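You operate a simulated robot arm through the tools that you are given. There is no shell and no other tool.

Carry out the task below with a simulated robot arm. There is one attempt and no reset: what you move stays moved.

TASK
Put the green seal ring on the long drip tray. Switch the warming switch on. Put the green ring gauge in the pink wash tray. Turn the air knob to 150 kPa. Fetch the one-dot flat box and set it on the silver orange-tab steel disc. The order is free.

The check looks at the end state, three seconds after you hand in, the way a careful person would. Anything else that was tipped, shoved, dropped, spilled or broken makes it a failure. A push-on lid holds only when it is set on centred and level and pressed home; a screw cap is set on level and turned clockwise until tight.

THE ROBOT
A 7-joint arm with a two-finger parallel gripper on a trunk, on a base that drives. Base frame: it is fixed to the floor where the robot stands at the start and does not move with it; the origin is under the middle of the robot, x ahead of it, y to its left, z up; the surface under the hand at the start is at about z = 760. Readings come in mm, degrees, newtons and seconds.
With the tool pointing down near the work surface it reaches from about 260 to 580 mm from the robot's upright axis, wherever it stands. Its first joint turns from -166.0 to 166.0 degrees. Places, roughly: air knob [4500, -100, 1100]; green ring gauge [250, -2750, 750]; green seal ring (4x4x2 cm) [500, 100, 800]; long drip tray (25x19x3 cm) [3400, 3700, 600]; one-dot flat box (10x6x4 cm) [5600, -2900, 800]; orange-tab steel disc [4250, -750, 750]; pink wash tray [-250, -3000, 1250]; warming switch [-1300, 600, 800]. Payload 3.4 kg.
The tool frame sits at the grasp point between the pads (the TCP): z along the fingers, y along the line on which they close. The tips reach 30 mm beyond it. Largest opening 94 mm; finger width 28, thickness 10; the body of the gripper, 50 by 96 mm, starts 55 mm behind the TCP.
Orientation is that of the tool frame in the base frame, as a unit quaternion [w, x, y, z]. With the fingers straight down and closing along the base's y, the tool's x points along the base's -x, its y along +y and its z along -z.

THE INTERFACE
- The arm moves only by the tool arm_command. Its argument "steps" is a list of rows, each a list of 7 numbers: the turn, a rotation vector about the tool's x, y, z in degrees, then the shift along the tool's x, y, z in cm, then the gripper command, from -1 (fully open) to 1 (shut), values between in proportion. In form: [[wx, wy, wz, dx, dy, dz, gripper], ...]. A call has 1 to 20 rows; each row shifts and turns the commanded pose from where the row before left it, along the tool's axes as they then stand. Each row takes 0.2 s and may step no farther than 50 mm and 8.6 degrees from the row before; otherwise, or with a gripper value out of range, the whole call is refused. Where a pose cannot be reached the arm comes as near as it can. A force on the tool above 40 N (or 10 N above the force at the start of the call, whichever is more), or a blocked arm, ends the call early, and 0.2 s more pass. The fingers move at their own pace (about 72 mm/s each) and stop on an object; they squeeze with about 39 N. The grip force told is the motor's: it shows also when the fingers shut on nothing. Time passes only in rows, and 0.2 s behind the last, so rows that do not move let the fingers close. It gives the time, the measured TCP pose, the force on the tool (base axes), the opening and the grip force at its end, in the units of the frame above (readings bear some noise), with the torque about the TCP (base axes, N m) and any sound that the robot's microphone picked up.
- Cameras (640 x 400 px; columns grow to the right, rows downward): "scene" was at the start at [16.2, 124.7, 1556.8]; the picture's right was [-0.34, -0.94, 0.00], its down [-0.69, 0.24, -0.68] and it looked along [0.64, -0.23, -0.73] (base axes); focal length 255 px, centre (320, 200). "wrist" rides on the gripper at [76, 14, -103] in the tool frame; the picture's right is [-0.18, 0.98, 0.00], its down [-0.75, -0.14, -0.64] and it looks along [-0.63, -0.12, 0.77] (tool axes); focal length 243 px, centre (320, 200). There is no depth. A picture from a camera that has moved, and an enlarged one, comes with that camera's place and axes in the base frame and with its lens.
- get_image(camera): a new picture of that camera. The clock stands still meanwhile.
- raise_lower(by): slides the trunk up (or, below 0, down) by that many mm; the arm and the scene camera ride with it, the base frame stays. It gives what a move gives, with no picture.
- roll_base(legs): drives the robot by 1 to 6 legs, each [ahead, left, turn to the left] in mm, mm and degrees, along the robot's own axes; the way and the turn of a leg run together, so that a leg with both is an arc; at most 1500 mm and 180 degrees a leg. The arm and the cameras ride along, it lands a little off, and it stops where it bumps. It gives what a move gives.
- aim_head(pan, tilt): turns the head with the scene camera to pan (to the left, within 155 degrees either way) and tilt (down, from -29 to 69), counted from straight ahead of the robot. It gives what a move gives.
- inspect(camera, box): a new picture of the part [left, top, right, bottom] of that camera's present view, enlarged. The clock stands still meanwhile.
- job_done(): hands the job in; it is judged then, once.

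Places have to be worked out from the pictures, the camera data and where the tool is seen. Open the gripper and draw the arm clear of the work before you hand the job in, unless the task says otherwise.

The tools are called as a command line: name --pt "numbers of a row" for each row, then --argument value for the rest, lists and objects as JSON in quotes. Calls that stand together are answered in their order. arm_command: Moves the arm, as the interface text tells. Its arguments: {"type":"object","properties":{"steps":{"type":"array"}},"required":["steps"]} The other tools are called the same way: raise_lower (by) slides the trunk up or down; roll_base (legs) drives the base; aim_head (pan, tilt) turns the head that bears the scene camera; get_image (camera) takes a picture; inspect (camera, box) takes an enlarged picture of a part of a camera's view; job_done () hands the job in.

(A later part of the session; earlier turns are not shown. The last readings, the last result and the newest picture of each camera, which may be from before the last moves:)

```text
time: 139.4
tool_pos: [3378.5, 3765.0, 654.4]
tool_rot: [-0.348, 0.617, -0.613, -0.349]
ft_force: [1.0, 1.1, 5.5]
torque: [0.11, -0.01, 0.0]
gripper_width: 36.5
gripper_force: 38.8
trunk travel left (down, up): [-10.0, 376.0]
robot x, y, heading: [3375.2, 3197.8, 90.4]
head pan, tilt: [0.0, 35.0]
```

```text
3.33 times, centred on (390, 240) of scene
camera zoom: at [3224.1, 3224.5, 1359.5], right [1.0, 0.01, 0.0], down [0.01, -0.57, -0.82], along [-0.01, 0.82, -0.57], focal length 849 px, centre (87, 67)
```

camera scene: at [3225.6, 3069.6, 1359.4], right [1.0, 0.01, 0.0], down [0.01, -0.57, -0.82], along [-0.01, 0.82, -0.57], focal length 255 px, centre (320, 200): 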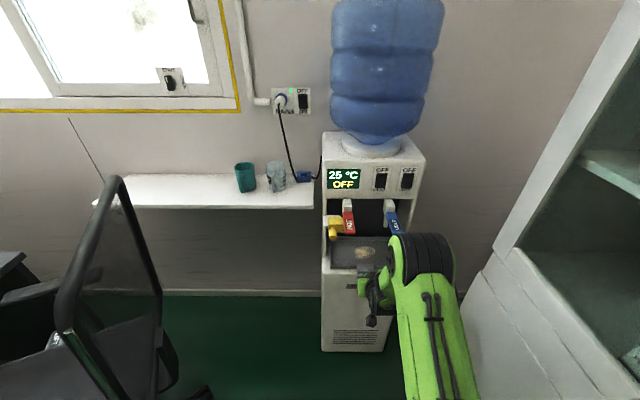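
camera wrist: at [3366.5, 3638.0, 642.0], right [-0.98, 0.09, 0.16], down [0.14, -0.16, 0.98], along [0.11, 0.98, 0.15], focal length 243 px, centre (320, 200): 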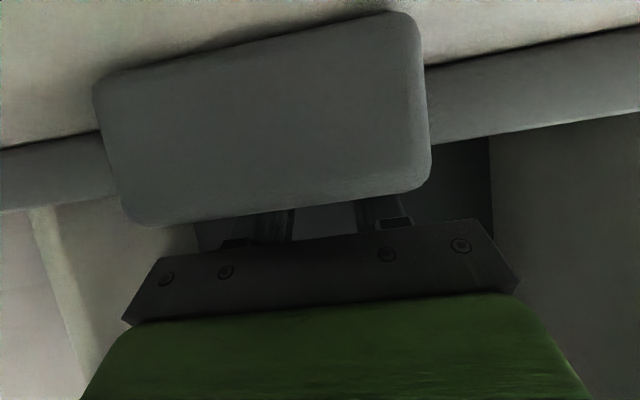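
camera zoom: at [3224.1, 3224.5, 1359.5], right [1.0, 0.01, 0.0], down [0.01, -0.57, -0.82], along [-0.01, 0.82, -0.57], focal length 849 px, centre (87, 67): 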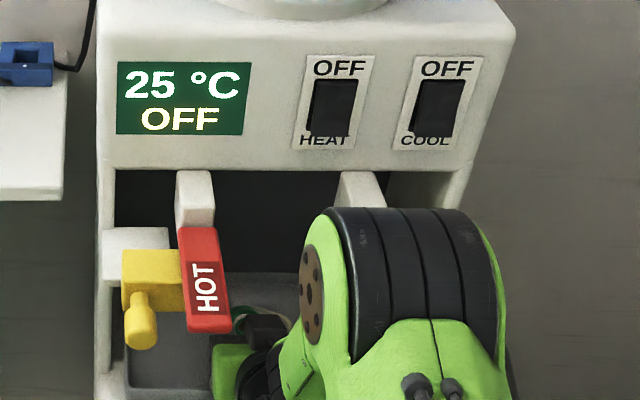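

The 5.5 N upward reaction at the ring's position shows the ring is resting on the tray floor (~z 620). I release it by opening to about 62 mm.

arm_command --pt "0 0 0 0 0 0 -0.3" --pt "0 0 0 0 0 0 -0.3" --pt "0 0 0 0 0 0 -0.3" --pt "0 0 0 0 0 -0.5 -0.3" --pt "0 0 0 0 0 -1.0 -0.3"

arm_command --pt "0 0 0 -0.5 0 -1.5 -0.3" --pt "0 0 0 -0.5 0 -1.5 -0.3" --pt "0 0 0 0 0 -1.5 -0.3" --pt "0 0 0 0 0 0 -0.3"

get_image --camera "wrist"

inspect --camera "scene" --box '[330, 180, 450, 300]'

```text
time: 140.6
tool_pos: [3378.3, 3750.8, 661.7]
tool_rot: [-0.347, 0.619, -0.613, -0.349]
ft_force: [0.0, -0.1, 0.8]
torque: [0.02, -0.03, 0.01]
gripper_width: 61.2
gripper_force: 0.1
trunk travel left (down, up): [-10.0, 376.0]
robot x, y, heading: [3374.7, 3199.1, 90.5]
head pan, tilt: [0.0, 35.0]
```

```text
time: 141.6
tool_pos: [3380.4, 3717.0, 694.1]
tool_rot: [-0.347, 0.618, -0.614, -0.348]
ft_force: [0.3, 0.1, 0.5]
torque: [-0.01, 0.01, 0.01]
gripper_width: 61.1
gripper_force: 0.1
trunk travel left (down, up): [-10.0, 376.0]
robot x, y, heading: [3374.7, 3198.2, 90.6]
head pan, tilt: [0.0, 35.0]
```

```text
taken
camera wrist: at [3367.1, 3591.0, 680.9], right [-0.98, 0.09, 0.16], down [0.14, -0.16, 0.98], along [0.11, 0.98, 0.14], focal length 243 px, centre (320, 200)
```

wrist: 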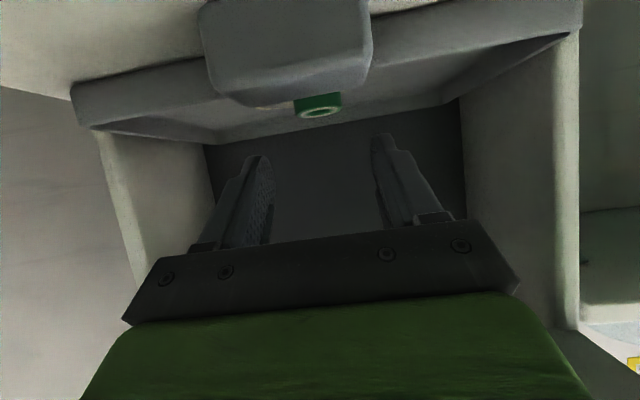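

```text
3.33 times, centred on (390, 240) of scene
camera zoom: at [3224.0, 3224.9, 1359.4], right [1.0, 0.01, 0.0], down [0.01, -0.57, -0.82], along [-0.01, 0.82, -0.57], focal length 849 px, centre (87, 67)
```

zoom: 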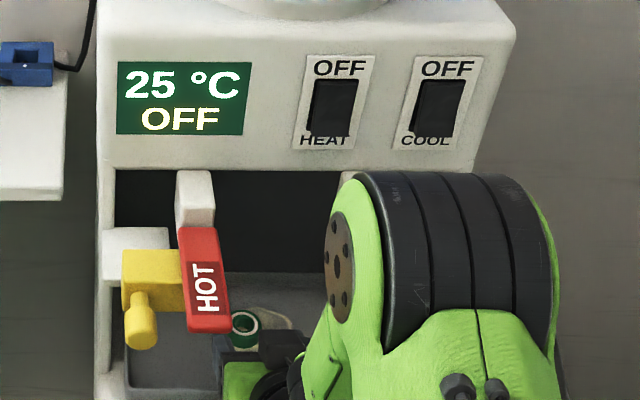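

The ring lies flat on the drip tray. I back straight out, then restore the hand to pointing down and raise the trunk.

roll_base --legs '[[-200, 0, 0], [-1000, 0, 0]]'

get_image --camera "scene"

arm_command --pt "0 8.5 0 0 0 -4 0.5" --pt "0 8.5 0 0 0 -4 1" --pt "0 8.5 0 0 0 -3 1" --pt "0 8.5 0 0 0 -3 1" --pt "0 8.5 0 0 0 -3 1" --pt "0 8.5 0 0 0 -3 1" --pt "0 8.3 0 0 0 -3 1"

raise_lower --by 215

```text
time: 148.0
tool_pos: [3393.0, 2503.9, 693.9]
tool_rot: [-0.348, 0.617, -0.615, -0.348]
ft_force: [0.5, 0.6, 0.3]
torque: [0.0, -0.01, 0.01]
gripper_width: 61.3
gripper_force: 0.0
trunk travel left (down, up): [-10.0, 376.0]
robot x, y, heading: [3386.7, 1982.9, 90.6]
head pan, tilt: [0.0, 35.0]
```

```text
taken
camera scene: at [3235.6, 2011.3, 1359.5], right [1.0, 0.01, 0.0], down [0.0, -0.57, -0.82], along [-0.01, 0.82, -0.57], focal length 255 px, centre (320, 200)
```

scene: 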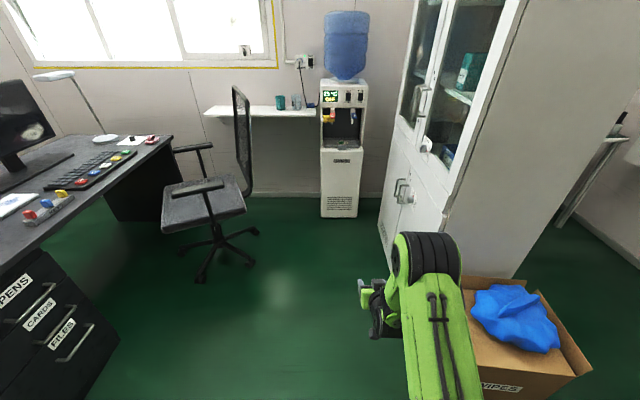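

```text
time: 149.6
tool_pos: [3392.5, 2376.8, 872.2]
tool_rot: [0.002, 0.708, -0.706, 0.002]
ft_force: [-0.3, -0.3, -0.8]
torque: [0.02, 0.02, 0.01]
gripper_width: 0.0
gripper_force: 33.4
trunk travel left (down, up): [-10.0, 376.0]
robot x, y, heading: [3384.6, 1983.5, 90.5]
head pan, tilt: [0.0, 35.0]
```

```text
time: 151.9
tool_pos: [3391.4, 2378.0, 1086.8]
tool_rot: [0.003, 0.707, -0.707, 0.003]
ft_force: [-0.1, 0.4, -0.8]
torque: [0.03, 0.02, -0.01]
gripper_width: 0.0
gripper_force: 33.2
trunk travel left (down, up): [-225.0, 161.0]
robot x, y, heading: [3384.5, 1985.3, 90.3]
head pan, tilt: [0.0, 35.0]
```

Now to the air knob near (4500, -100, 1100), apparently at the far end of the island bench (its far end x ≈ 4560). I back into the aisle, turn toward +x, and drive to look around the end.

roll_base --legs '[[-450, 0, 0], [0, 0, -90.5], [1450, 0, 0]]'

aim_head --pan -60 --tilt 25

get_image --camera "scene"

aim_head --pan -100 --tilt 25

get_image --camera "scene"

aim_head --pan 0 --tilt 25

get_image --camera "scene"

```text
time: 165.3
tool_pos: [5234.0, 1543.1, 1085.9]
tool_rot: [-0.004, -0.006, 1.0, -0.001]
ft_force: [0.3, 0.0, 0.6]
torque: [0.0, 0.02, 0.0]
gripper_width: 0.0
gripper_force: 33.1
trunk travel left (down, up): [-225.0, 161.0]
robot x, y, heading: [4843.0, 1544.8, 0.8]
head pan, tilt: [0.0, 35.0]
```

```text
time: 166.6
tool_pos: [5235.1, 1543.3, 1085.8]
tool_rot: [-0.004, -0.007, 1.0, -0.001]
ft_force: [0.1, -0.4, -0.3]
torque: [-0.02, 0.03, -0.01]
gripper_width: 0.0
gripper_force: 33.2
trunk travel left (down, up): [-225.0, 161.0]
robot x, y, heading: [4841.8, 1544.5, 0.9]
head pan, tilt: [-60.0, 25.0]
```

```text
taken
camera scene: at [4827.9, 1616.1, 1589.9], right [-0.86, -0.52, 0.0], down [-0.22, 0.36, -0.91], along [0.47, -0.78, -0.42], focal length 255 px, centre (320, 200)
```

scene: 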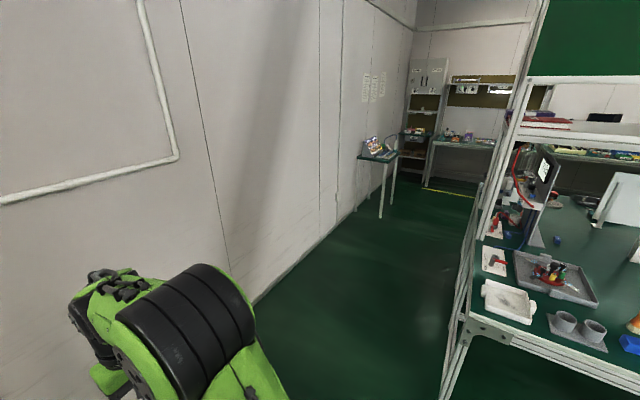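

```text
time: 167.7
tool_pos: [5234.5, 1543.3, 1087.2]
tool_rot: [-0.003, -0.006, 1.0, -0.001]
ft_force: [-0.2, -0.3, 0.3]
torque: [0.02, -0.01, -0.01]
gripper_width: 0.0
gripper_force: 32.8
trunk travel left (down, up): [-225.0, 161.0]
robot x, y, heading: [4841.9, 1544.3, 1.1]
head pan, tilt: [-100.0, 25.0]
```

```text
taken
camera scene: at [4766.1, 1604.0, 1590.0], right [-0.99, 0.16, 0.0], down [0.07, 0.42, -0.91], along [-0.14, -0.9, -0.42], focal length 255 px, centre (320, 200)
```

scene: 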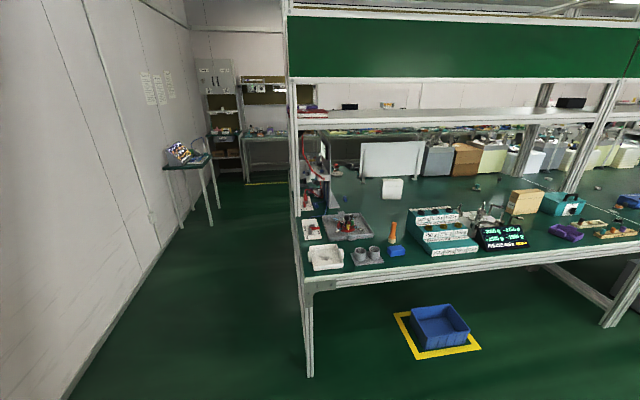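

```text
time: 169.4
tool_pos: [5233.0, 1543.1, 1086.5]
tool_rot: [-0.003, -0.005, 1.0, -0.002]
ft_force: [0.3, -0.1, 0.0]
torque: [-0.02, 0.0, -0.01]
gripper_width: 0.0
gripper_force: 33.2
trunk travel left (down, up): [-225.0, 161.0]
robot x, y, heading: [4845.9, 1543.3, 1.0]
head pan, tilt: [0.0, 25.0]
```

```text
taken
camera scene: at [4872.6, 1696.5, 1589.9], right [0.02, -1.0, 0.0], down [-0.42, -0.01, -0.91], along [0.91, 0.01, -0.42], focal length 255 px, centre (320, 200)
```

scene: 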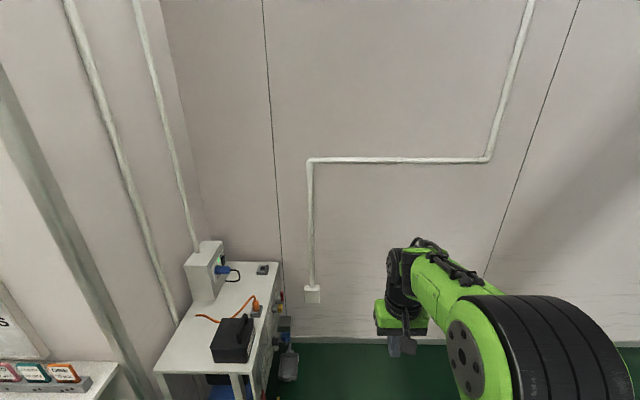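

The knob should project onto the panel with red hoses at the bench end. I zoom in there.

aim_head --pan -80 --tilt 25

get_image --camera "scene"

inspect --camera "scene" --box '[380, 110, 500, 240]'

```text
time: 171.0
tool_pos: [5234.8, 1542.6, 1086.2]
tool_rot: [-0.004, -0.006, 1.0, -0.001]
ft_force: [0.4, 0.4, 0.1]
torque: [-0.03, -0.01, -0.02]
gripper_width: 0.0
gripper_force: 33.0
trunk travel left (down, up): [-225.0, 161.0]
robot x, y, heading: [4842.3, 1545.3, 1.2]
head pan, tilt: [-80.0, 25.0]
```

```text
taken
camera scene: at [4798.0, 1604.6, 1589.9], right [-0.98, -0.19, 0.0], down [-0.08, 0.41, -0.91], along [0.17, -0.89, -0.42], focal length 255 px, centre (320, 200)
```

scene: 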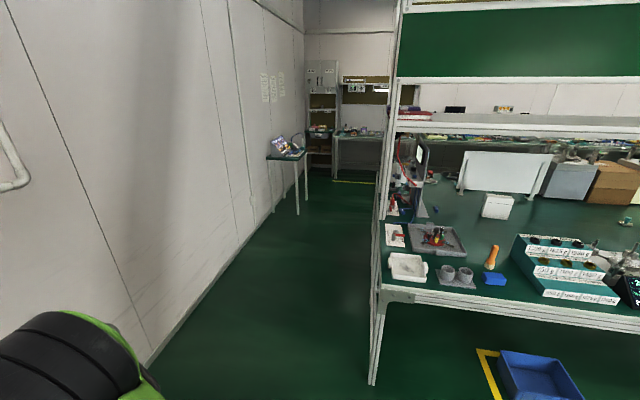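

```text
3.08 times, centred on (440, 175) of scene
camera zoom: at [4798.0, 1604.6, 1589.9], right [-0.98, -0.19, 0.0], down [-0.08, 0.41, -0.91], along [0.17, -0.89, -0.42], focal length 784 px, centre (-49, 277)
```

zoom: 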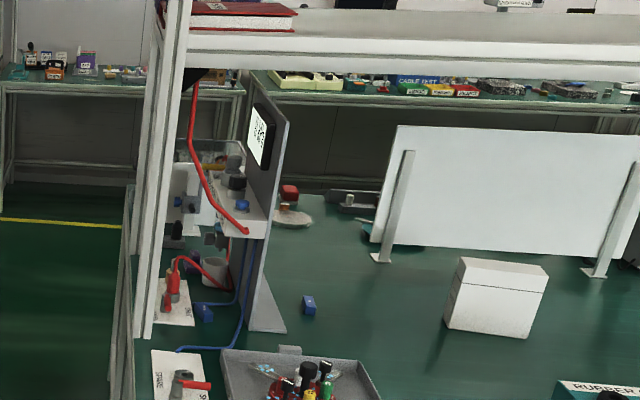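

The regulator panel stands on the bench facing its +x end. I drive round to about (5150, -105) and turn to face -x toward it.

roll_base --legs '[[310, 0, 0], [0, 0, -91], [1500, 0, 0], [150, 0, 0], [0, 0, -90]]'

aim_head --pan 10 --tilt 30

get_image --camera "scene"

get_image --camera "wrist"

```text
time: 188.7
tool_pos: [4772.8, -100.7, 1086.7]
tool_rot: [0.0, 1.0, 0.008, 0.004]
ft_force: [0.0, -1.4, -0.4]
torque: [-0.03, -0.05, 0.0]
gripper_width: 0.3
gripper_force: 33.3
trunk travel left (down, up): [-225.0, 161.0]
robot x, y, heading: [5166.7, -100.1, -178.8]
head pan, tilt: [-80.0, 25.0]
```

```text
time: 190.3
tool_pos: [4771.5, -100.8, 1086.7]
tool_rot: [-0.001, 1.0, 0.01, 0.003]
ft_force: [0.7, 0.2, 1.2]
torque: [0.0, -0.01, -0.03]
gripper_width: 0.4
gripper_force: 33.1
trunk travel left (down, up): [-225.0, 161.0]
robot x, y, heading: [5164.5, -99.6, -178.6]
head pan, tilt: [10.0, 30.0]
```

```text
taken
camera scene: at [5139.7, -268.2, 1582.0], right [-0.19, 0.98, 0.0], down [0.49, 0.1, -0.87], along [-0.85, -0.17, -0.5], focal length 255 px, centre (320, 200)
```

scene: 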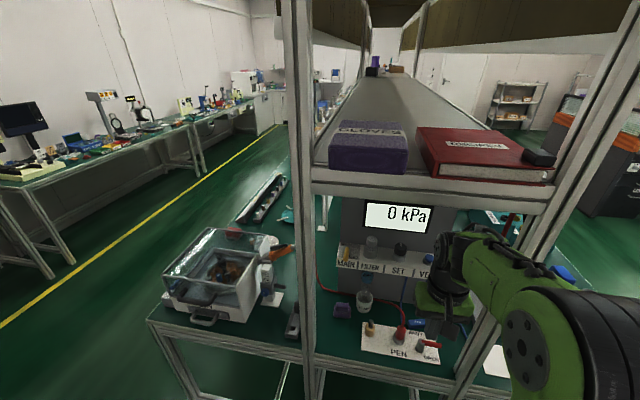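

```text
taken
camera wrist: at [4848.6, -113.4, 1189.1], right [-0.17, -0.99, 0.0], down [-0.76, 0.13, 0.64], along [-0.63, 0.11, -0.77], focal length 243 px, centre (320, 200)
```

wrist: 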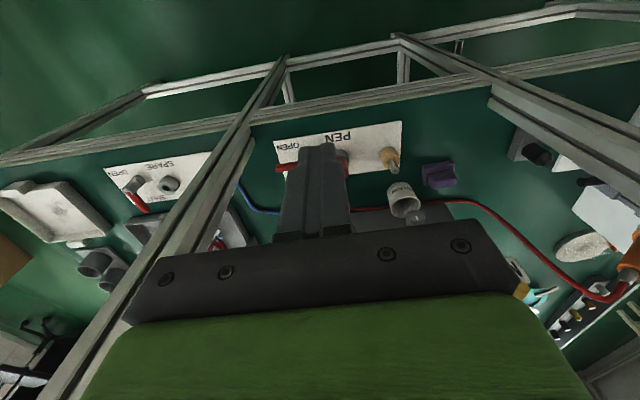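

inspect --camera "scene" --box '[300, 190, 500, 360]'

```text
2.35 times, centred on (400, 275) of scene
camera zoom: at [5139.7, -268.2, 1582.0], right [-0.19, 0.98, 0.0], down [0.49, 0.1, -0.87], along [-0.85, -0.17, -0.5], focal length 599 px, centre (132, 24)
```

zoom: 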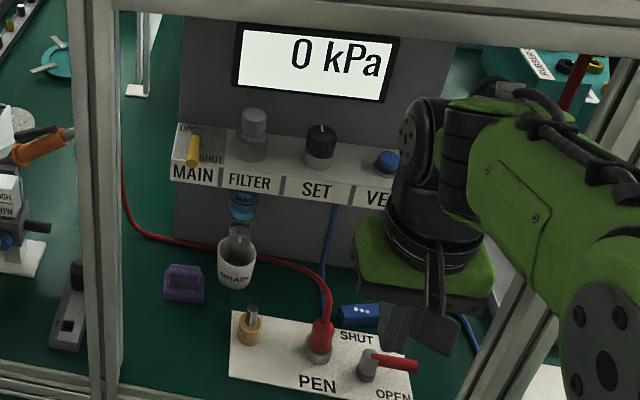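

The panel reads 0 kPa; on its ledge are MAIN (yellow lever), FILTER, the black SET knob and a blue VENT. I zoom in strongly on these.

inspect --camera "scene" --box '[330, 225, 440, 285]'

inspect --camera "scene" --box '[370, 285, 450, 365]'

```text
5.82 times, centred on (385, 255) of scene
camera zoom: at [5139.7, -268.2, 1582.0], right [-0.19, 0.98, 0.0], down [0.49, 0.1, -0.87], along [-0.85, -0.17, -0.5], focal length 1482 px, centre (-58, -120)
```

zoom: 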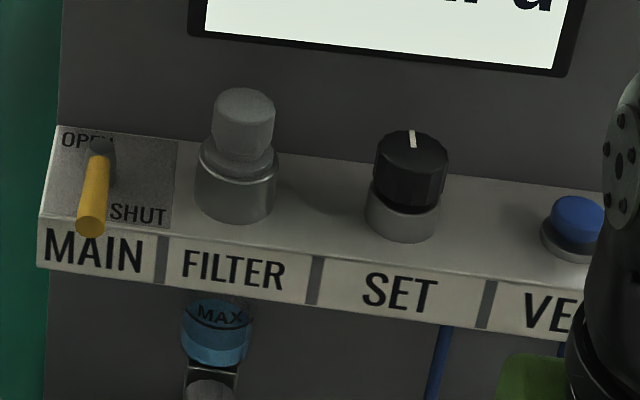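

```text
5.00 times, centred on (410, 325) of scene
camera zoom: at [5139.7, -268.2, 1582.0], right [-0.19, 0.98, 0.0], down [0.49, 0.1, -0.87], along [-0.85, -0.17, -0.5], focal length 1274 px, centre (-130, -425)
```

zoom: 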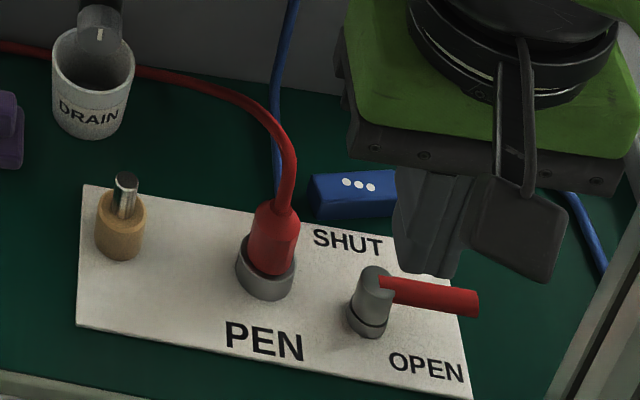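

The SET knob's pointer faces the display. To triangulate it I take zooms from two head pans.

aim_head --pan 38 --tilt 30

inspect --camera "scene" --box '[480, 190, 640, 310]'

aim_head --pan -40 --tilt 30

get_image --camera "scene"

```text
time: 191.3
tool_pos: [4771.9, -101.3, 1085.9]
tool_rot: [-0.001, 1.0, 0.009, 0.004]
ft_force: [0.0, 0.0, -0.2]
torque: [0.01, -0.02, -0.02]
gripper_width: 0.2
gripper_force: 33.0
trunk travel left (down, up): [-225.0, 161.0]
robot x, y, heading: [5161.6, -100.7, -179.0]
head pan, tilt: [38.0, 30.0]
```

```text
3.33 times, centred on (560, 250) of scene
camera zoom: at [5158.3, -307.8, 1582.0], right [-0.63, 0.78, 0.0], down [0.39, 0.32, -0.87], along [-0.67, -0.55, -0.5], focal length 849 px, centre (-480, 33)
```

zoom: 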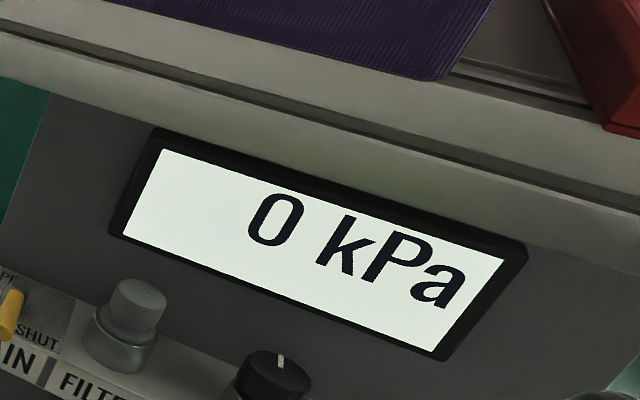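

```text
time: 192.8
tool_pos: [4772.5, -98.7, 1086.5]
tool_rot: [-0.001, 1.0, 0.009, 0.003]
ft_force: [0.1, 0.1, 0.1]
torque: [-0.03, 0.0, 0.01]
gripper_width: 0.0
gripper_force: 32.9
trunk travel left (down, up): [-225.0, 161.0]
robot x, y, heading: [5165.1, -99.3, -178.9]
head pan, tilt: [-40.0, 30.0]
```

```text
taken
camera scene: at [5157.9, -194.1, 1582.0], right [0.63, 0.78, 0.0], down [0.39, -0.31, -0.87], along [-0.68, 0.54, -0.5], focal length 255 px, centre (320, 200)
```

scene: 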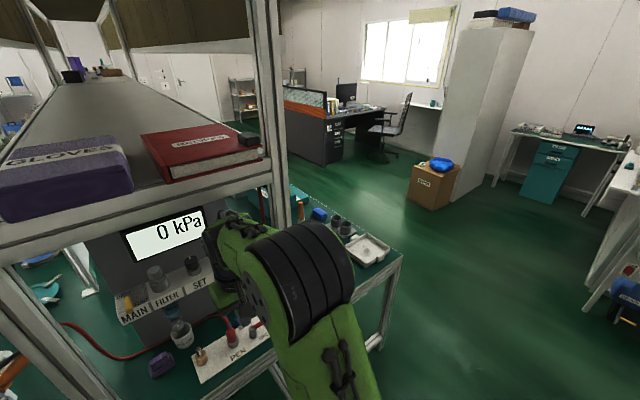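

Triangulated from three pans, the SET knob's top is at about (4467, -136, 1037), ~40 mm across, set 240 mm inside a shelf whose beam is at z ≈ 1316. I'll grip it with the hand pitched 45°: first lower the trunk 100 mm and pitch the hand out here.

raise_lower --by -100

arm_command --pt "0 -8.5 0 -2.2 0 -2 0" --pt "0 -8.5 0 -2.2 0 -2 -0.3" --pt "0 -8.5 0 -2.2 0 -2 -0.3" --pt "0 -8.5 0 -2.2 0 -2 -0.3" --pt "0 -8.5 0 -2.2 0 -2 -0.3" --pt "0 -2.0 0 -2.2 0 -2 -0.3"

get_image --camera "wrist"

aim_head --pan 10 --tilt 30

get_image --camera "scene"

```text
time: 194.1
tool_pos: [4772.0, -99.9, 986.1]
tool_rot: [-0.001, 1.0, 0.009, 0.004]
ft_force: [0.5, 0.2, -0.2]
torque: [0.01, 0.02, 0.0]
gripper_width: 0.0
gripper_force: 33.2
trunk travel left (down, up): [-125.0, 261.0]
robot x, y, heading: [5164.8, -101.7, -178.8]
head pan, tilt: [-40.0, 30.0]
```

```text
time: 195.5
tool_pos: [4695.1, -101.6, 1142.8]
tool_rot: [0.002, 0.927, 0.008, -0.376]
ft_force: [0.4, -1.2, 0.6]
torque: [-0.01, 0.02, 0.01]
gripper_width: 61.1
gripper_force: 0.0
trunk travel left (down, up): [-125.0, 261.0]
robot x, y, heading: [5167.8, -102.5, -178.6]
head pan, tilt: [-40.0, 30.0]
```

```text
taken
camera wrist: at [4820.9, -114.3, 1162.8], right [-0.12, -0.99, 0.13], down [-0.09, 0.14, 0.99], along [-0.99, 0.1, -0.11], focal length 243 px, centre (320, 200)
```

wrist: 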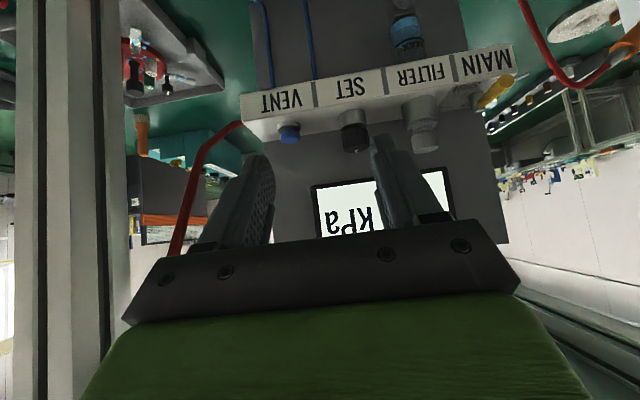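

```text
time: 196.7
tool_pos: [4694.0, -101.1, 1141.9]
tool_rot: [0.003, 0.927, 0.008, -0.375]
ft_force: [0.3, -0.1, 0.4]
torque: [0.0, 0.01, 0.02]
gripper_width: 60.9
gripper_force: 0.1
trunk travel left (down, up): [-125.0, 261.0]
robot x, y, heading: [5166.3, -100.4, -178.8]
head pan, tilt: [10.0, 30.0]
```

```text
taken
camera scene: at [5139.8, -268.2, 1482.5], right [-0.19, 0.98, 0.0], down [0.49, 0.1, -0.87], along [-0.85, -0.17, -0.5], focal length 255 px, centre (320, 200)
```

scene: 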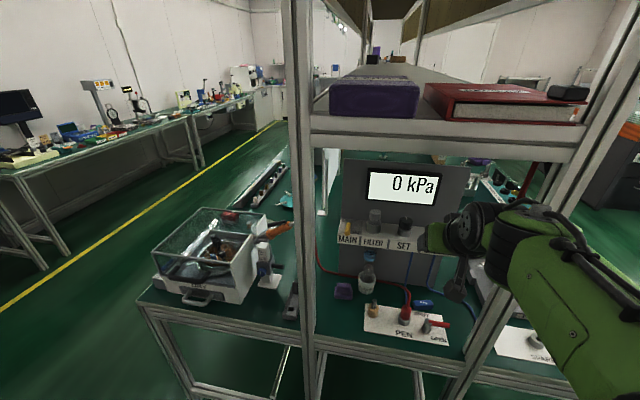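

I zoom both cameras on the SET knob to pin down its height, where my two estimates differ by ~15 mm.

inspect --camera "wrist" --box '[230, 30, 530, 200]'

inspect --camera "scene" --box '[325, 160, 455, 270]'

```text
2.13 times, centred on (380, 115) of wrist
camera zoom: at [4820.9, -114.2, 1162.3], right [-0.12, -0.99, 0.13], down [-0.1, 0.14, 0.99], along [-0.99, 0.1, -0.11], focal length 518 px, centre (192, 381)
```

zoom: 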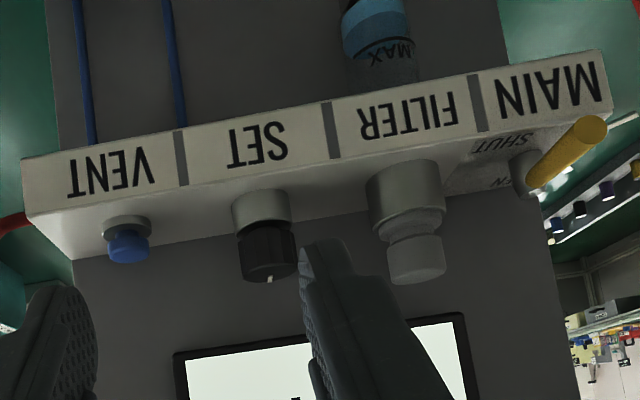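

```text
3.64 times, centred on (390, 215) of scene
camera zoom: at [5139.8, -268.2, 1482.5], right [-0.19, 0.98, 0.0], down [0.49, 0.1, -0.87], along [-0.85, -0.17, -0.5], focal length 926 px, centre (66, 146)
```

zoom: 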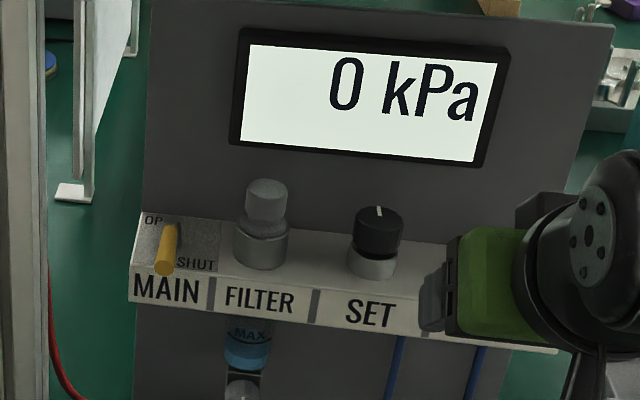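

Better baseline now gives the SET knob top at (4489, -141, 1062), 40 mm wide, ledge at ~1017. I drive 135 mm closer and bring the open fingers to a standoff above/behind the knob.

roll_base --legs '[[135, 0, 0]]'

get_image --camera "wrist"

get_image --camera "scene"

```text
time: 198.0
tool_pos: [4555.2, -104.7, 1142.0]
tool_rot: [0.003, 0.927, 0.008, -0.375]
ft_force: [-1.0, 0.7, -0.3]
torque: [0.01, 0.0, 0.0]
gripper_width: 61.2
gripper_force: 0.1
trunk travel left (down, up): [-125.0, 261.0]
robot x, y, heading: [5026.4, -103.4, -178.9]
head pan, tilt: [10.0, 30.0]
```

```text
taken
camera wrist: at [4682.2, -117.1, 1161.9], right [-0.12, -0.99, 0.13], down [-0.1, 0.14, 0.99], along [-0.99, 0.1, -0.11], focal length 243 px, centre (320, 200)
```

wrist: 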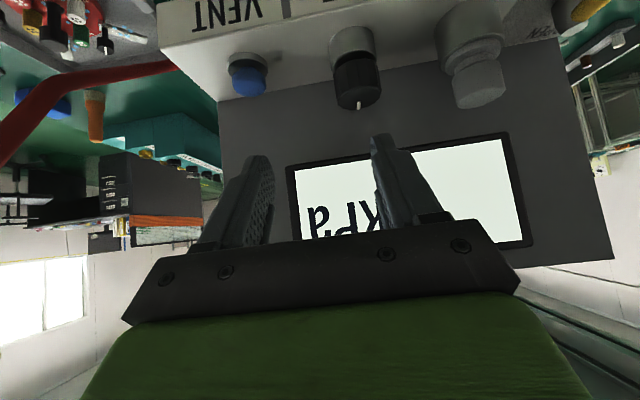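

```text
taken
camera scene: at [5000.6, -271.2, 1482.5], right [-0.19, 0.98, 0.0], down [0.49, 0.1, -0.87], along [-0.85, -0.17, -0.5], focal length 255 px, centre (320, 200)
```

scene: 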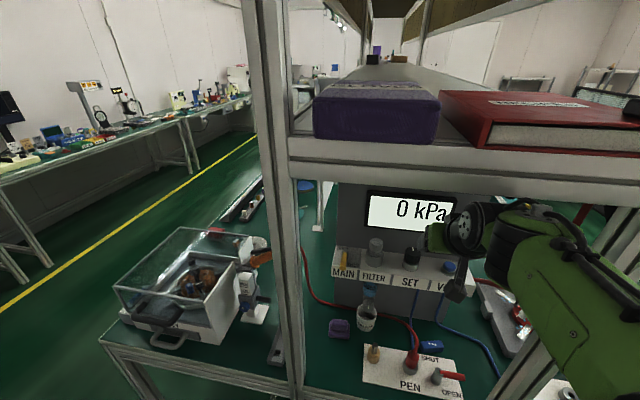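

The wrist view confirms the knob at (4488, -140) for z 1062. I move to the standoff point 79 mm up the tool axis from the grip pose.

arm_command --pt "0 0 0 0.65 1.77 1.46 -0.3" --pt "0 0 0 0.65 1.77 1.46 -0.3" --pt "0 0 0 0 0 0 -0.3"

get_image --camera "wrist"

```text
time: 198.8
tool_pos: [4545.9, -139.7, 1110.6]
tool_rot: [0.002, 0.927, 0.008, -0.376]
ft_force: [-0.3, 0.1, -0.7]
torque: [-0.02, 0.05, 0.01]
gripper_width: 61.2
gripper_force: 0.0
trunk travel left (down, up): [-125.0, 261.0]
robot x, y, heading: [5028.6, -104.6, -179.1]
head pan, tilt: [10.0, 30.0]
```

```text
taken
camera wrist: at [4673.8, -152.4, 1131.4], right [-0.12, -0.99, 0.13], down [-0.1, 0.14, 0.99], along [-0.99, 0.1, -0.11], focal length 243 px, centre (320, 200)
```

wrist: 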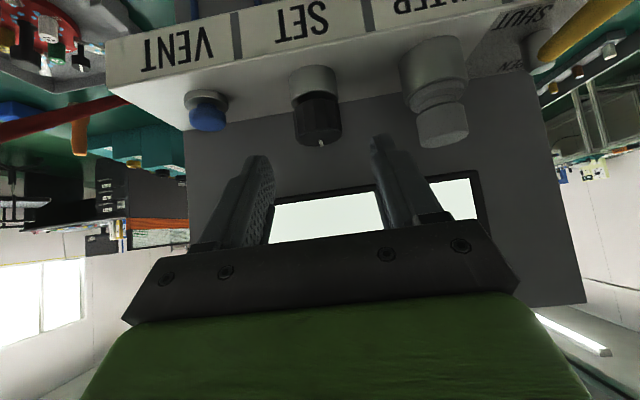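

The knob is centred between the open fingers. I slide in along the tool axis, in stages.

arm_command --pt "0 0 0 0 0 2.5 -0.3" --pt "0 0 0 0 0 2.5 -0.3" --pt "0 0 0 0 0 0 -0.3"

get_image --camera "wrist"

inspect --camera "scene" --box '[330, 180, 480, 310]'

```text
time: 199.6
tool_pos: [4513.0, -140.2, 1075.4]
tool_rot: [0.003, 0.927, 0.008, -0.376]
ft_force: [1.1, 0.0, -0.8]
torque: [0.01, 0.02, 0.02]
gripper_width: 61.1
gripper_force: 0.0
trunk travel left (down, up): [-125.0, 261.0]
robot x, y, heading: [5027.3, -103.5, -178.7]
head pan, tilt: [10.0, 30.0]
```

```text
taken
camera wrist: at [4639.9, -153.5, 1095.8], right [-0.12, -0.99, 0.13], down [-0.1, 0.14, 0.99], along [-0.99, 0.1, -0.11], focal length 243 px, centre (320, 200)
```

wrist: 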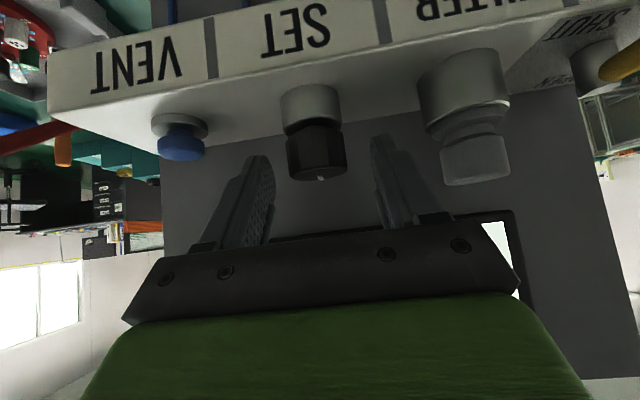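

```text
3.08 times, centred on (405, 245) of scene
camera zoom: at [5002.8, -271.1, 1482.5], right [-0.19, 0.98, 0.0], down [0.49, 0.1, -0.87], along [-0.85, -0.17, -0.5], focal length 784 px, centre (58, 62)
```

zoom: 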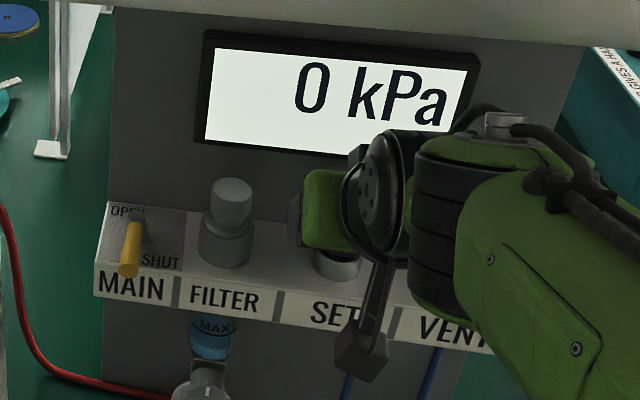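

Alignment holds (knob top at z ≈ 1061). I slide the last 31 mm and close on the knob.

arm_command --pt "0 0 0 -0.1 0 1.5 -0.3" --pt "0 0 0 -0.1 0 1.5 -0.3" --pt "0 0 0 0 0 0 -0.3" --pt "0 0 0 0 0 0 1" --pt "0 0 0 0 0 0 1" --pt "0 0 0 0 0 0 1"

get_image --camera "wrist"

```text
time: 201.0
tool_pos: [4489.8, -139.4, 1056.0]
tool_rot: [0.002, 0.927, 0.007, -0.375]
ft_force: [0.9, 4.7, 0.6]
torque: [0.18, 0.06, -0.03]
gripper_width: 37.7
gripper_force: 44.8
trunk travel left (down, up): [-125.0, 261.0]
robot x, y, heading: [5025.5, -102.0, -178.8]
head pan, tilt: [10.0, 30.0]
```

```text
taken
camera wrist: at [4616.8, -152.1, 1076.7], right [-0.12, -0.98, 0.13], down [-0.1, 0.14, 0.99], along [-0.99, 0.1, -0.11], focal length 243 px, centre (320, 200)
```

wrist: 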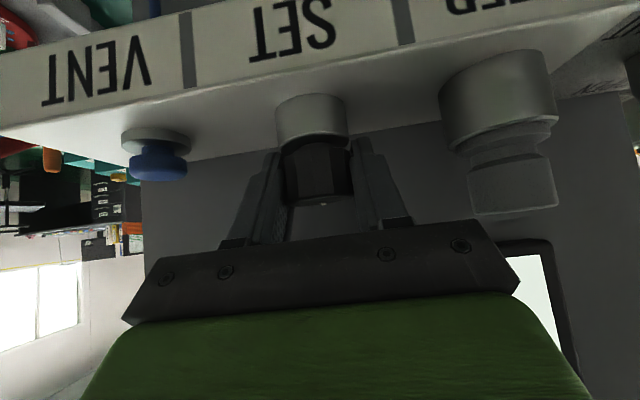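

The knob is gripped (37.7 mm). I try turning it clockwise (seen from above) by 16° about the vertical and read the display.

arm_command --pt "2.78 0 2.88 0 0 0 1" --pt "2.78 0 2.88 0 0 0 1" --pt "2.78 0 2.88 0 0 0 1" --pt "2.78 0 2.88 0 0 0 1" --pt "0 0 0 0 0 0 1"

inspect --camera "scene" --box '[330, 180, 480, 310]'

get_image --camera "wrist"

```text
time: 202.2
tool_pos: [4488.1, -138.9, 1056.2]
tool_rot: [-0.05, 0.919, -0.123, -0.371]
ft_force: [5.5, 8.4, 3.5]
torque: [0.3, -0.09, 0.01]
gripper_width: 37.9
gripper_force: 45.3
trunk travel left (down, up): [-125.0, 261.0]
robot x, y, heading: [5024.0, -105.9, -179.1]
head pan, tilt: [10.0, 30.0]
```

```text
3.08 times, centred on (405, 245) of scene
camera zoom: at [5003.7, -269.5, 1482.7], right [-0.19, 0.98, 0.0], down [0.49, 0.1, -0.87], along [-0.85, -0.17, -0.5], focal length 784 px, centre (58, 62)
```

zoom: 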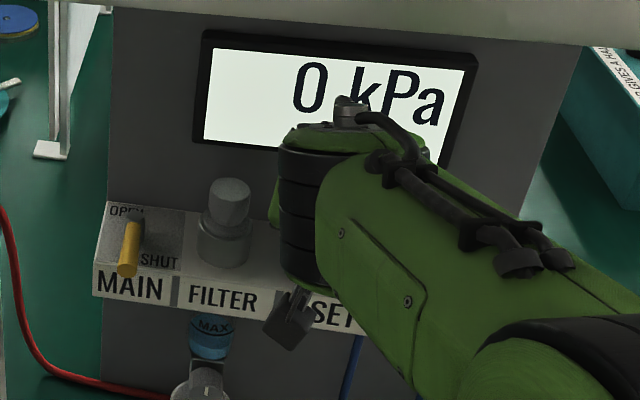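

```text
taken
camera wrist: at [4608.6, -186.1, 1076.8], right [-0.38, -0.91, 0.13], down [-0.05, 0.16, 0.99], along [-0.92, 0.37, -0.11], focal length 243 px, centre (320, 200)
```

wrist: 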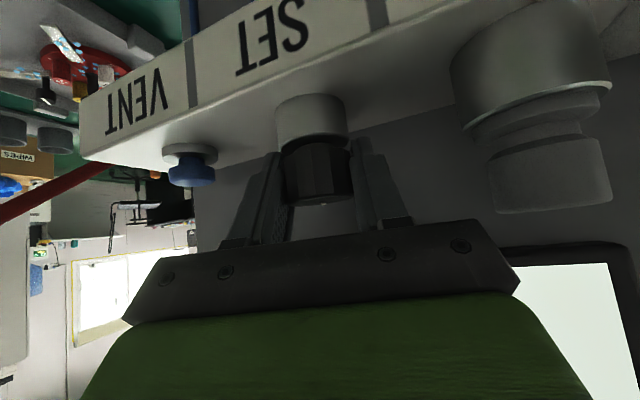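

The display still says 0 kPa. I zoom to see whether the knob turned with the fingers or slipped.

inspect --camera "wrist" --box '[270, 90, 370, 220]'

```text
3.08 times, centred on (320, 155) of wrist
camera zoom: at [4608.6, -186.1, 1076.8], right [-0.38, -0.91, 0.13], down [-0.05, 0.16, 0.99], along [-0.92, 0.37, -0.11], focal length 746 px, centre (320, 338)
```

zoom: 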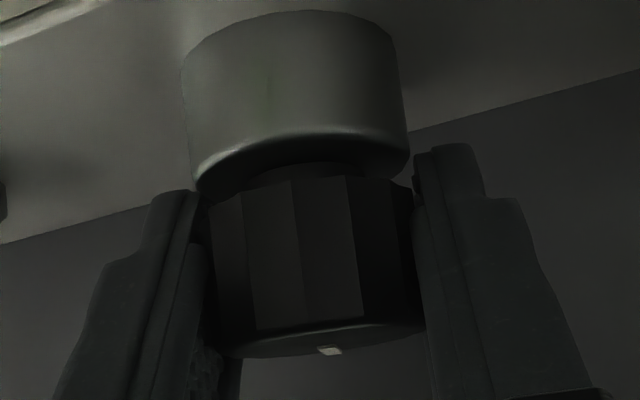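

The knob is faceted and seems to have turned with the fingers. I rotate another 12° clockwise and compare pointer position and display.

arm_command --pt "2.78 0 2.88 0 0 0 1" --pt "2.78 0 2.88 0 0 0 1" --pt "2.78 0 2.88 0 0 0 1" --pt "0 0 0 0 0 0 1"

inspect --camera "scene" --box '[330, 180, 480, 310]'

inspect --camera "wrist" --box '[270, 90, 370, 220]'

```text
time: 203.2
tool_pos: [4490.0, -138.9, 1056.8]
tool_rot: [-0.089, 0.9, -0.219, -0.366]
ft_force: [6.8, 11.5, 2.9]
torque: [0.34, -0.09, -0.01]
gripper_width: 37.7
gripper_force: 44.7
trunk travel left (down, up): [-125.0, 261.0]
robot x, y, heading: [5025.0, -100.8, -178.6]
head pan, tilt: [10.0, 30.0]
```

```text
3.08 times, centred on (405, 245) of scene
camera zoom: at [5003.8, -268.7, 1482.8], right [-0.19, 0.98, 0.0], down [0.49, 0.1, -0.87], along [-0.85, -0.17, -0.5], focal length 784 px, centre (58, 62)
```

zoom: 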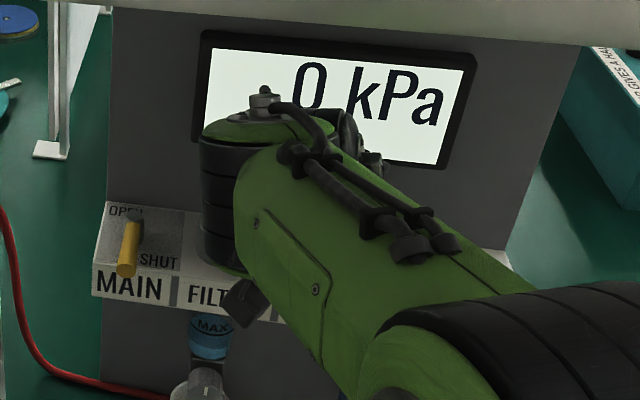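

```text
3.08 times, centred on (320, 155) of wrist
camera zoom: at [4596.5, -209.4, 1076.7], right [-0.57, -0.81, 0.13], down [-0.02, 0.17, 0.99], along [-0.82, 0.56, -0.11], focal length 746 px, centre (320, 338)
```

zoom: 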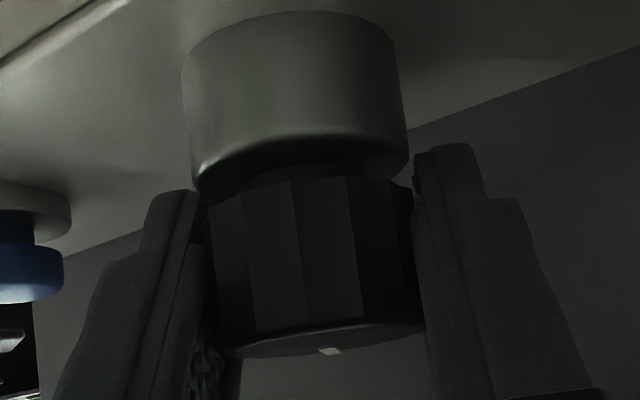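

The knob clearly turns with the hand (28° clockwise) yet the display stays at 0, so I check the MAIN valve's position closely.

inspect --camera "scene" --box '[325, 225, 375, 285]'

inspect --camera "scene" --box '[350, 330, 480, 400]'

```text
6.67 times, centred on (350, 255) of scene
camera zoom: at [5003.8, -268.7, 1482.8], right [-0.19, 0.98, 0.0], down [0.49, 0.1, -0.87], along [-0.85, -0.17, -0.5], focal length 1698 px, centre (120, -167)
```

zoom: 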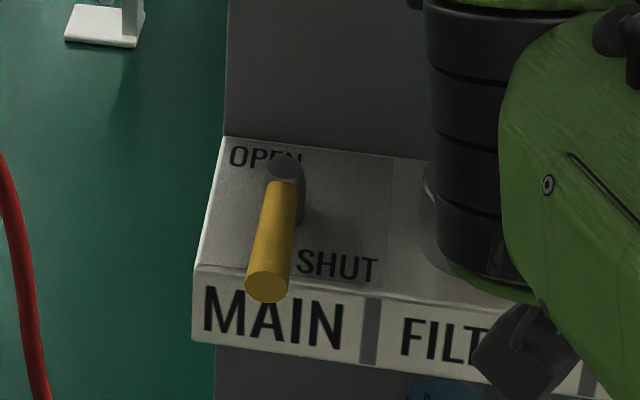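

```text
4.92 times, centred on (415, 365) of scene
camera zoom: at [5003.8, -268.7, 1482.8], right [-0.19, 0.98, 0.0], down [0.49, 0.1, -0.87], along [-0.85, -0.17, -0.5], focal length 1254 px, centre (-148, -612)
```

zoom: 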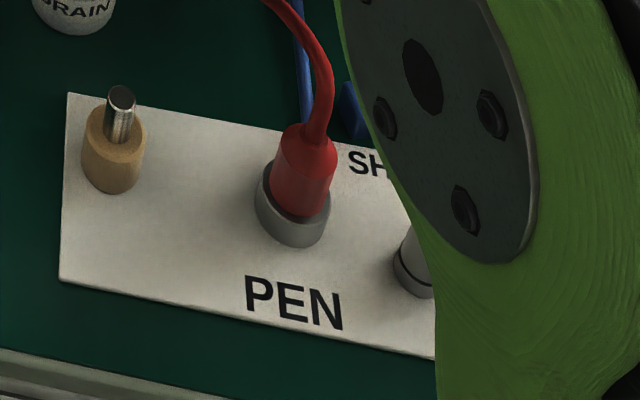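

MAIN's lever points forward, next to its SHUT mark, which would explain the 0 reading. To be sure, I first turn SET further: release, swing the hand back counter-clockwise around the knob, regrip and turn again.

arm_command --pt "0 0 0 0 0 0 -0.3" --pt "0 0 0 0 0 0 -0.3" --pt "-5.0 0 -5.18 0 0 0 -0.3" --pt "-5.0 0 -5.18 0 0 0 -0.3" --pt "-5.0 0 -5.18 0 0 0 -0.3" --pt "-5.0 0 -5.18 0 0 0 -0.3" --pt "-5.0 0 -5.18 0 0 0 -0.3" --pt "-5.0 0 -5.18 0 0 0 -0.3" --pt "-5.0 0 -5.18 0 0 0 -0.3" --pt "-4.0 0 -4.14 0 0 0 -0.3" --pt "0 0 0 0 0 0 -0.3"

get_image --camera "wrist"

get_image --camera "scene"

```text
time: 205.6
tool_pos: [4492.7, -135.8, 1057.1]
tool_rot: [0.093, 0.898, 0.231, -0.363]
ft_force: [19.6, 13.6, -1.9]
torque: [0.14, -0.36, -1.08]
gripper_width: 62.5
gripper_force: 1.4
trunk travel left (down, up): [-125.0, 261.0]
robot x, y, heading: [5026.8, -103.7, -179.0]
head pan, tilt: [10.0, 30.0]
```

```text
taken
camera wrist: at [4610.4, -88.3, 1076.8], right [0.36, -0.92, 0.13], down [-0.15, 0.08, 0.99], along [-0.92, -0.37, -0.11], focal length 243 px, centre (320, 200)
```

wrist: 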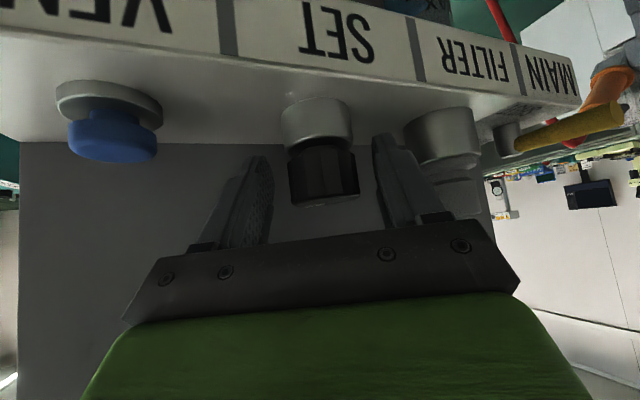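

```text
taken
camera scene: at [5006.4, -268.1, 1482.9], right [-0.19, 0.98, 0.0], down [0.49, 0.09, -0.87], along [-0.85, -0.17, -0.5], focal length 255 px, centre (320, 200)
```

scene: 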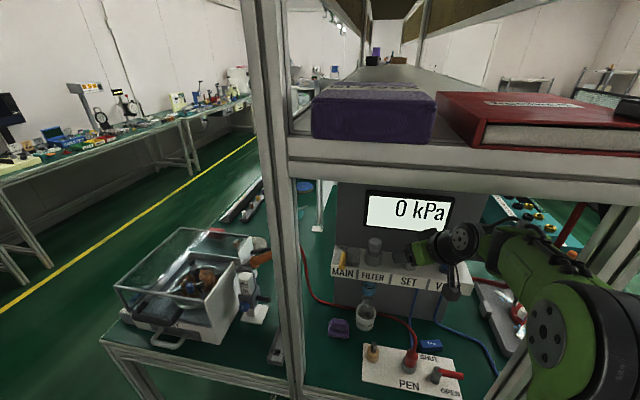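

The finger next to FILTER touches its collar at this yaw (19 N). I rotate back 12° and narrow the opening.

arm_command --pt "2.78 0 2.88 0 0 0 -0.15" --pt "2.78 0 2.88 0 0 0 -0.06" --pt "2.78 0 2.88 0 0 0 -0.06" --pt "0 0 0 0 0 0 -0.06"

inspect --camera "scene" --box '[330, 180, 480, 310]'

```text
time: 206.6
tool_pos: [4488.3, -141.4, 1056.1]
tool_rot: [0.056, 0.917, 0.138, -0.371]
ft_force: [0.9, -0.5, -0.2]
torque: [-0.02, -0.01, 0.0]
gripper_width: 49.9
gripper_force: 0.1
trunk travel left (down, up): [-125.0, 261.0]
robot x, y, heading: [5027.4, -101.5, -178.8]
head pan, tilt: [10.0, 30.0]
```

```text
3.08 times, centred on (405, 245) of scene
camera zoom: at [5002.3, -271.0, 1482.5], right [-0.19, 0.98, 0.0], down [0.49, 0.1, -0.87], along [-0.85, -0.17, -0.5], focal length 784 px, centre (58, 62)
```

zoom: 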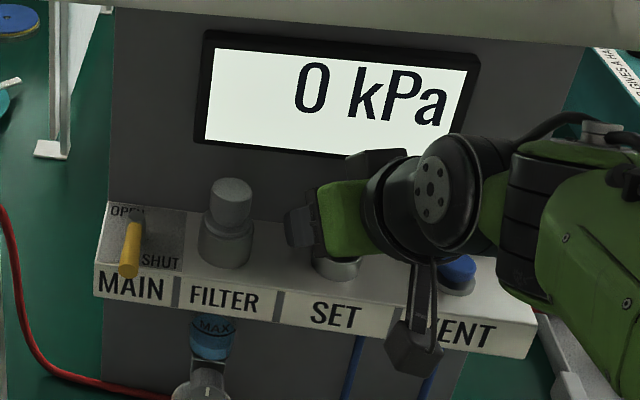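

Clear of FILTER now with zero force. I grip again at this yaw and turn clockwise 36° more.

arm_command --pt "0 0 0 0 0 0 1" --pt "0 0 0 0 0 0 1" --pt "4.17 0 4.31 0 0 0 1" --pt "4.17 0 4.31 0 0 0 1" --pt "4.17 0 4.31 0 0 0 1" --pt "4.17 0 4.31 0 0 0 1" --pt "4.17 0 4.31 0 0 0 1" --pt "4.17 0 4.31 0 0 0 1" --pt "0 0 0 0 0 0 1"

inspect --camera "scene" --box '[330, 180, 480, 310]'

inspect --camera "wrist" --box '[270, 90, 370, 220]'

```text
time: 208.6
tool_pos: [4489.7, -138.1, 1056.6]
tool_rot: [-0.062, 0.914, -0.154, -0.371]
ft_force: [3.1, 12.3, 2.0]
torque: [0.09, -0.1, 0.05]
gripper_width: 38.0
gripper_force: 45.2
trunk travel left (down, up): [-125.0, 261.0]
robot x, y, heading: [5025.6, -99.2, -178.8]
head pan, tilt: [10.0, 30.0]
```

```text
3.08 times, centred on (405, 245) of scene
camera zoom: at [5002.9, -268.7, 1482.8], right [-0.19, 0.98, 0.0], down [0.49, 0.1, -0.87], along [-0.85, -0.17, -0.5], focal length 784 px, centre (58, 62)
```

zoom: 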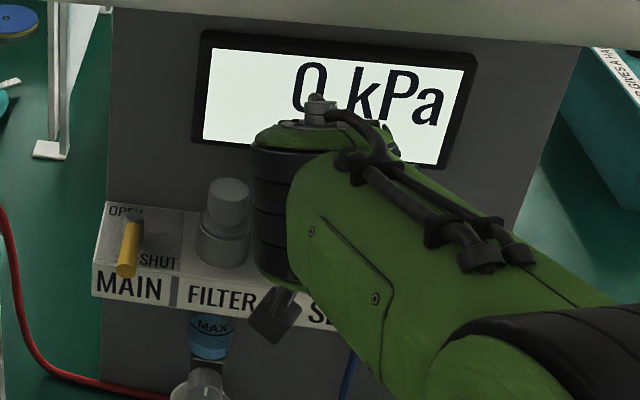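

```text
3.08 times, centred on (320, 155) of wrist
camera zoom: at [4604.8, -193.9, 1076.4], right [-0.45, -0.89, 0.13], down [-0.04, 0.16, 0.99], along [-0.89, 0.43, -0.11], focal length 746 px, centre (320, 338)
```

zoom: 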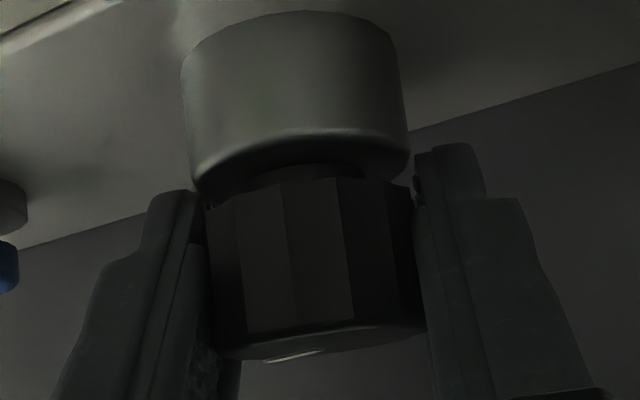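

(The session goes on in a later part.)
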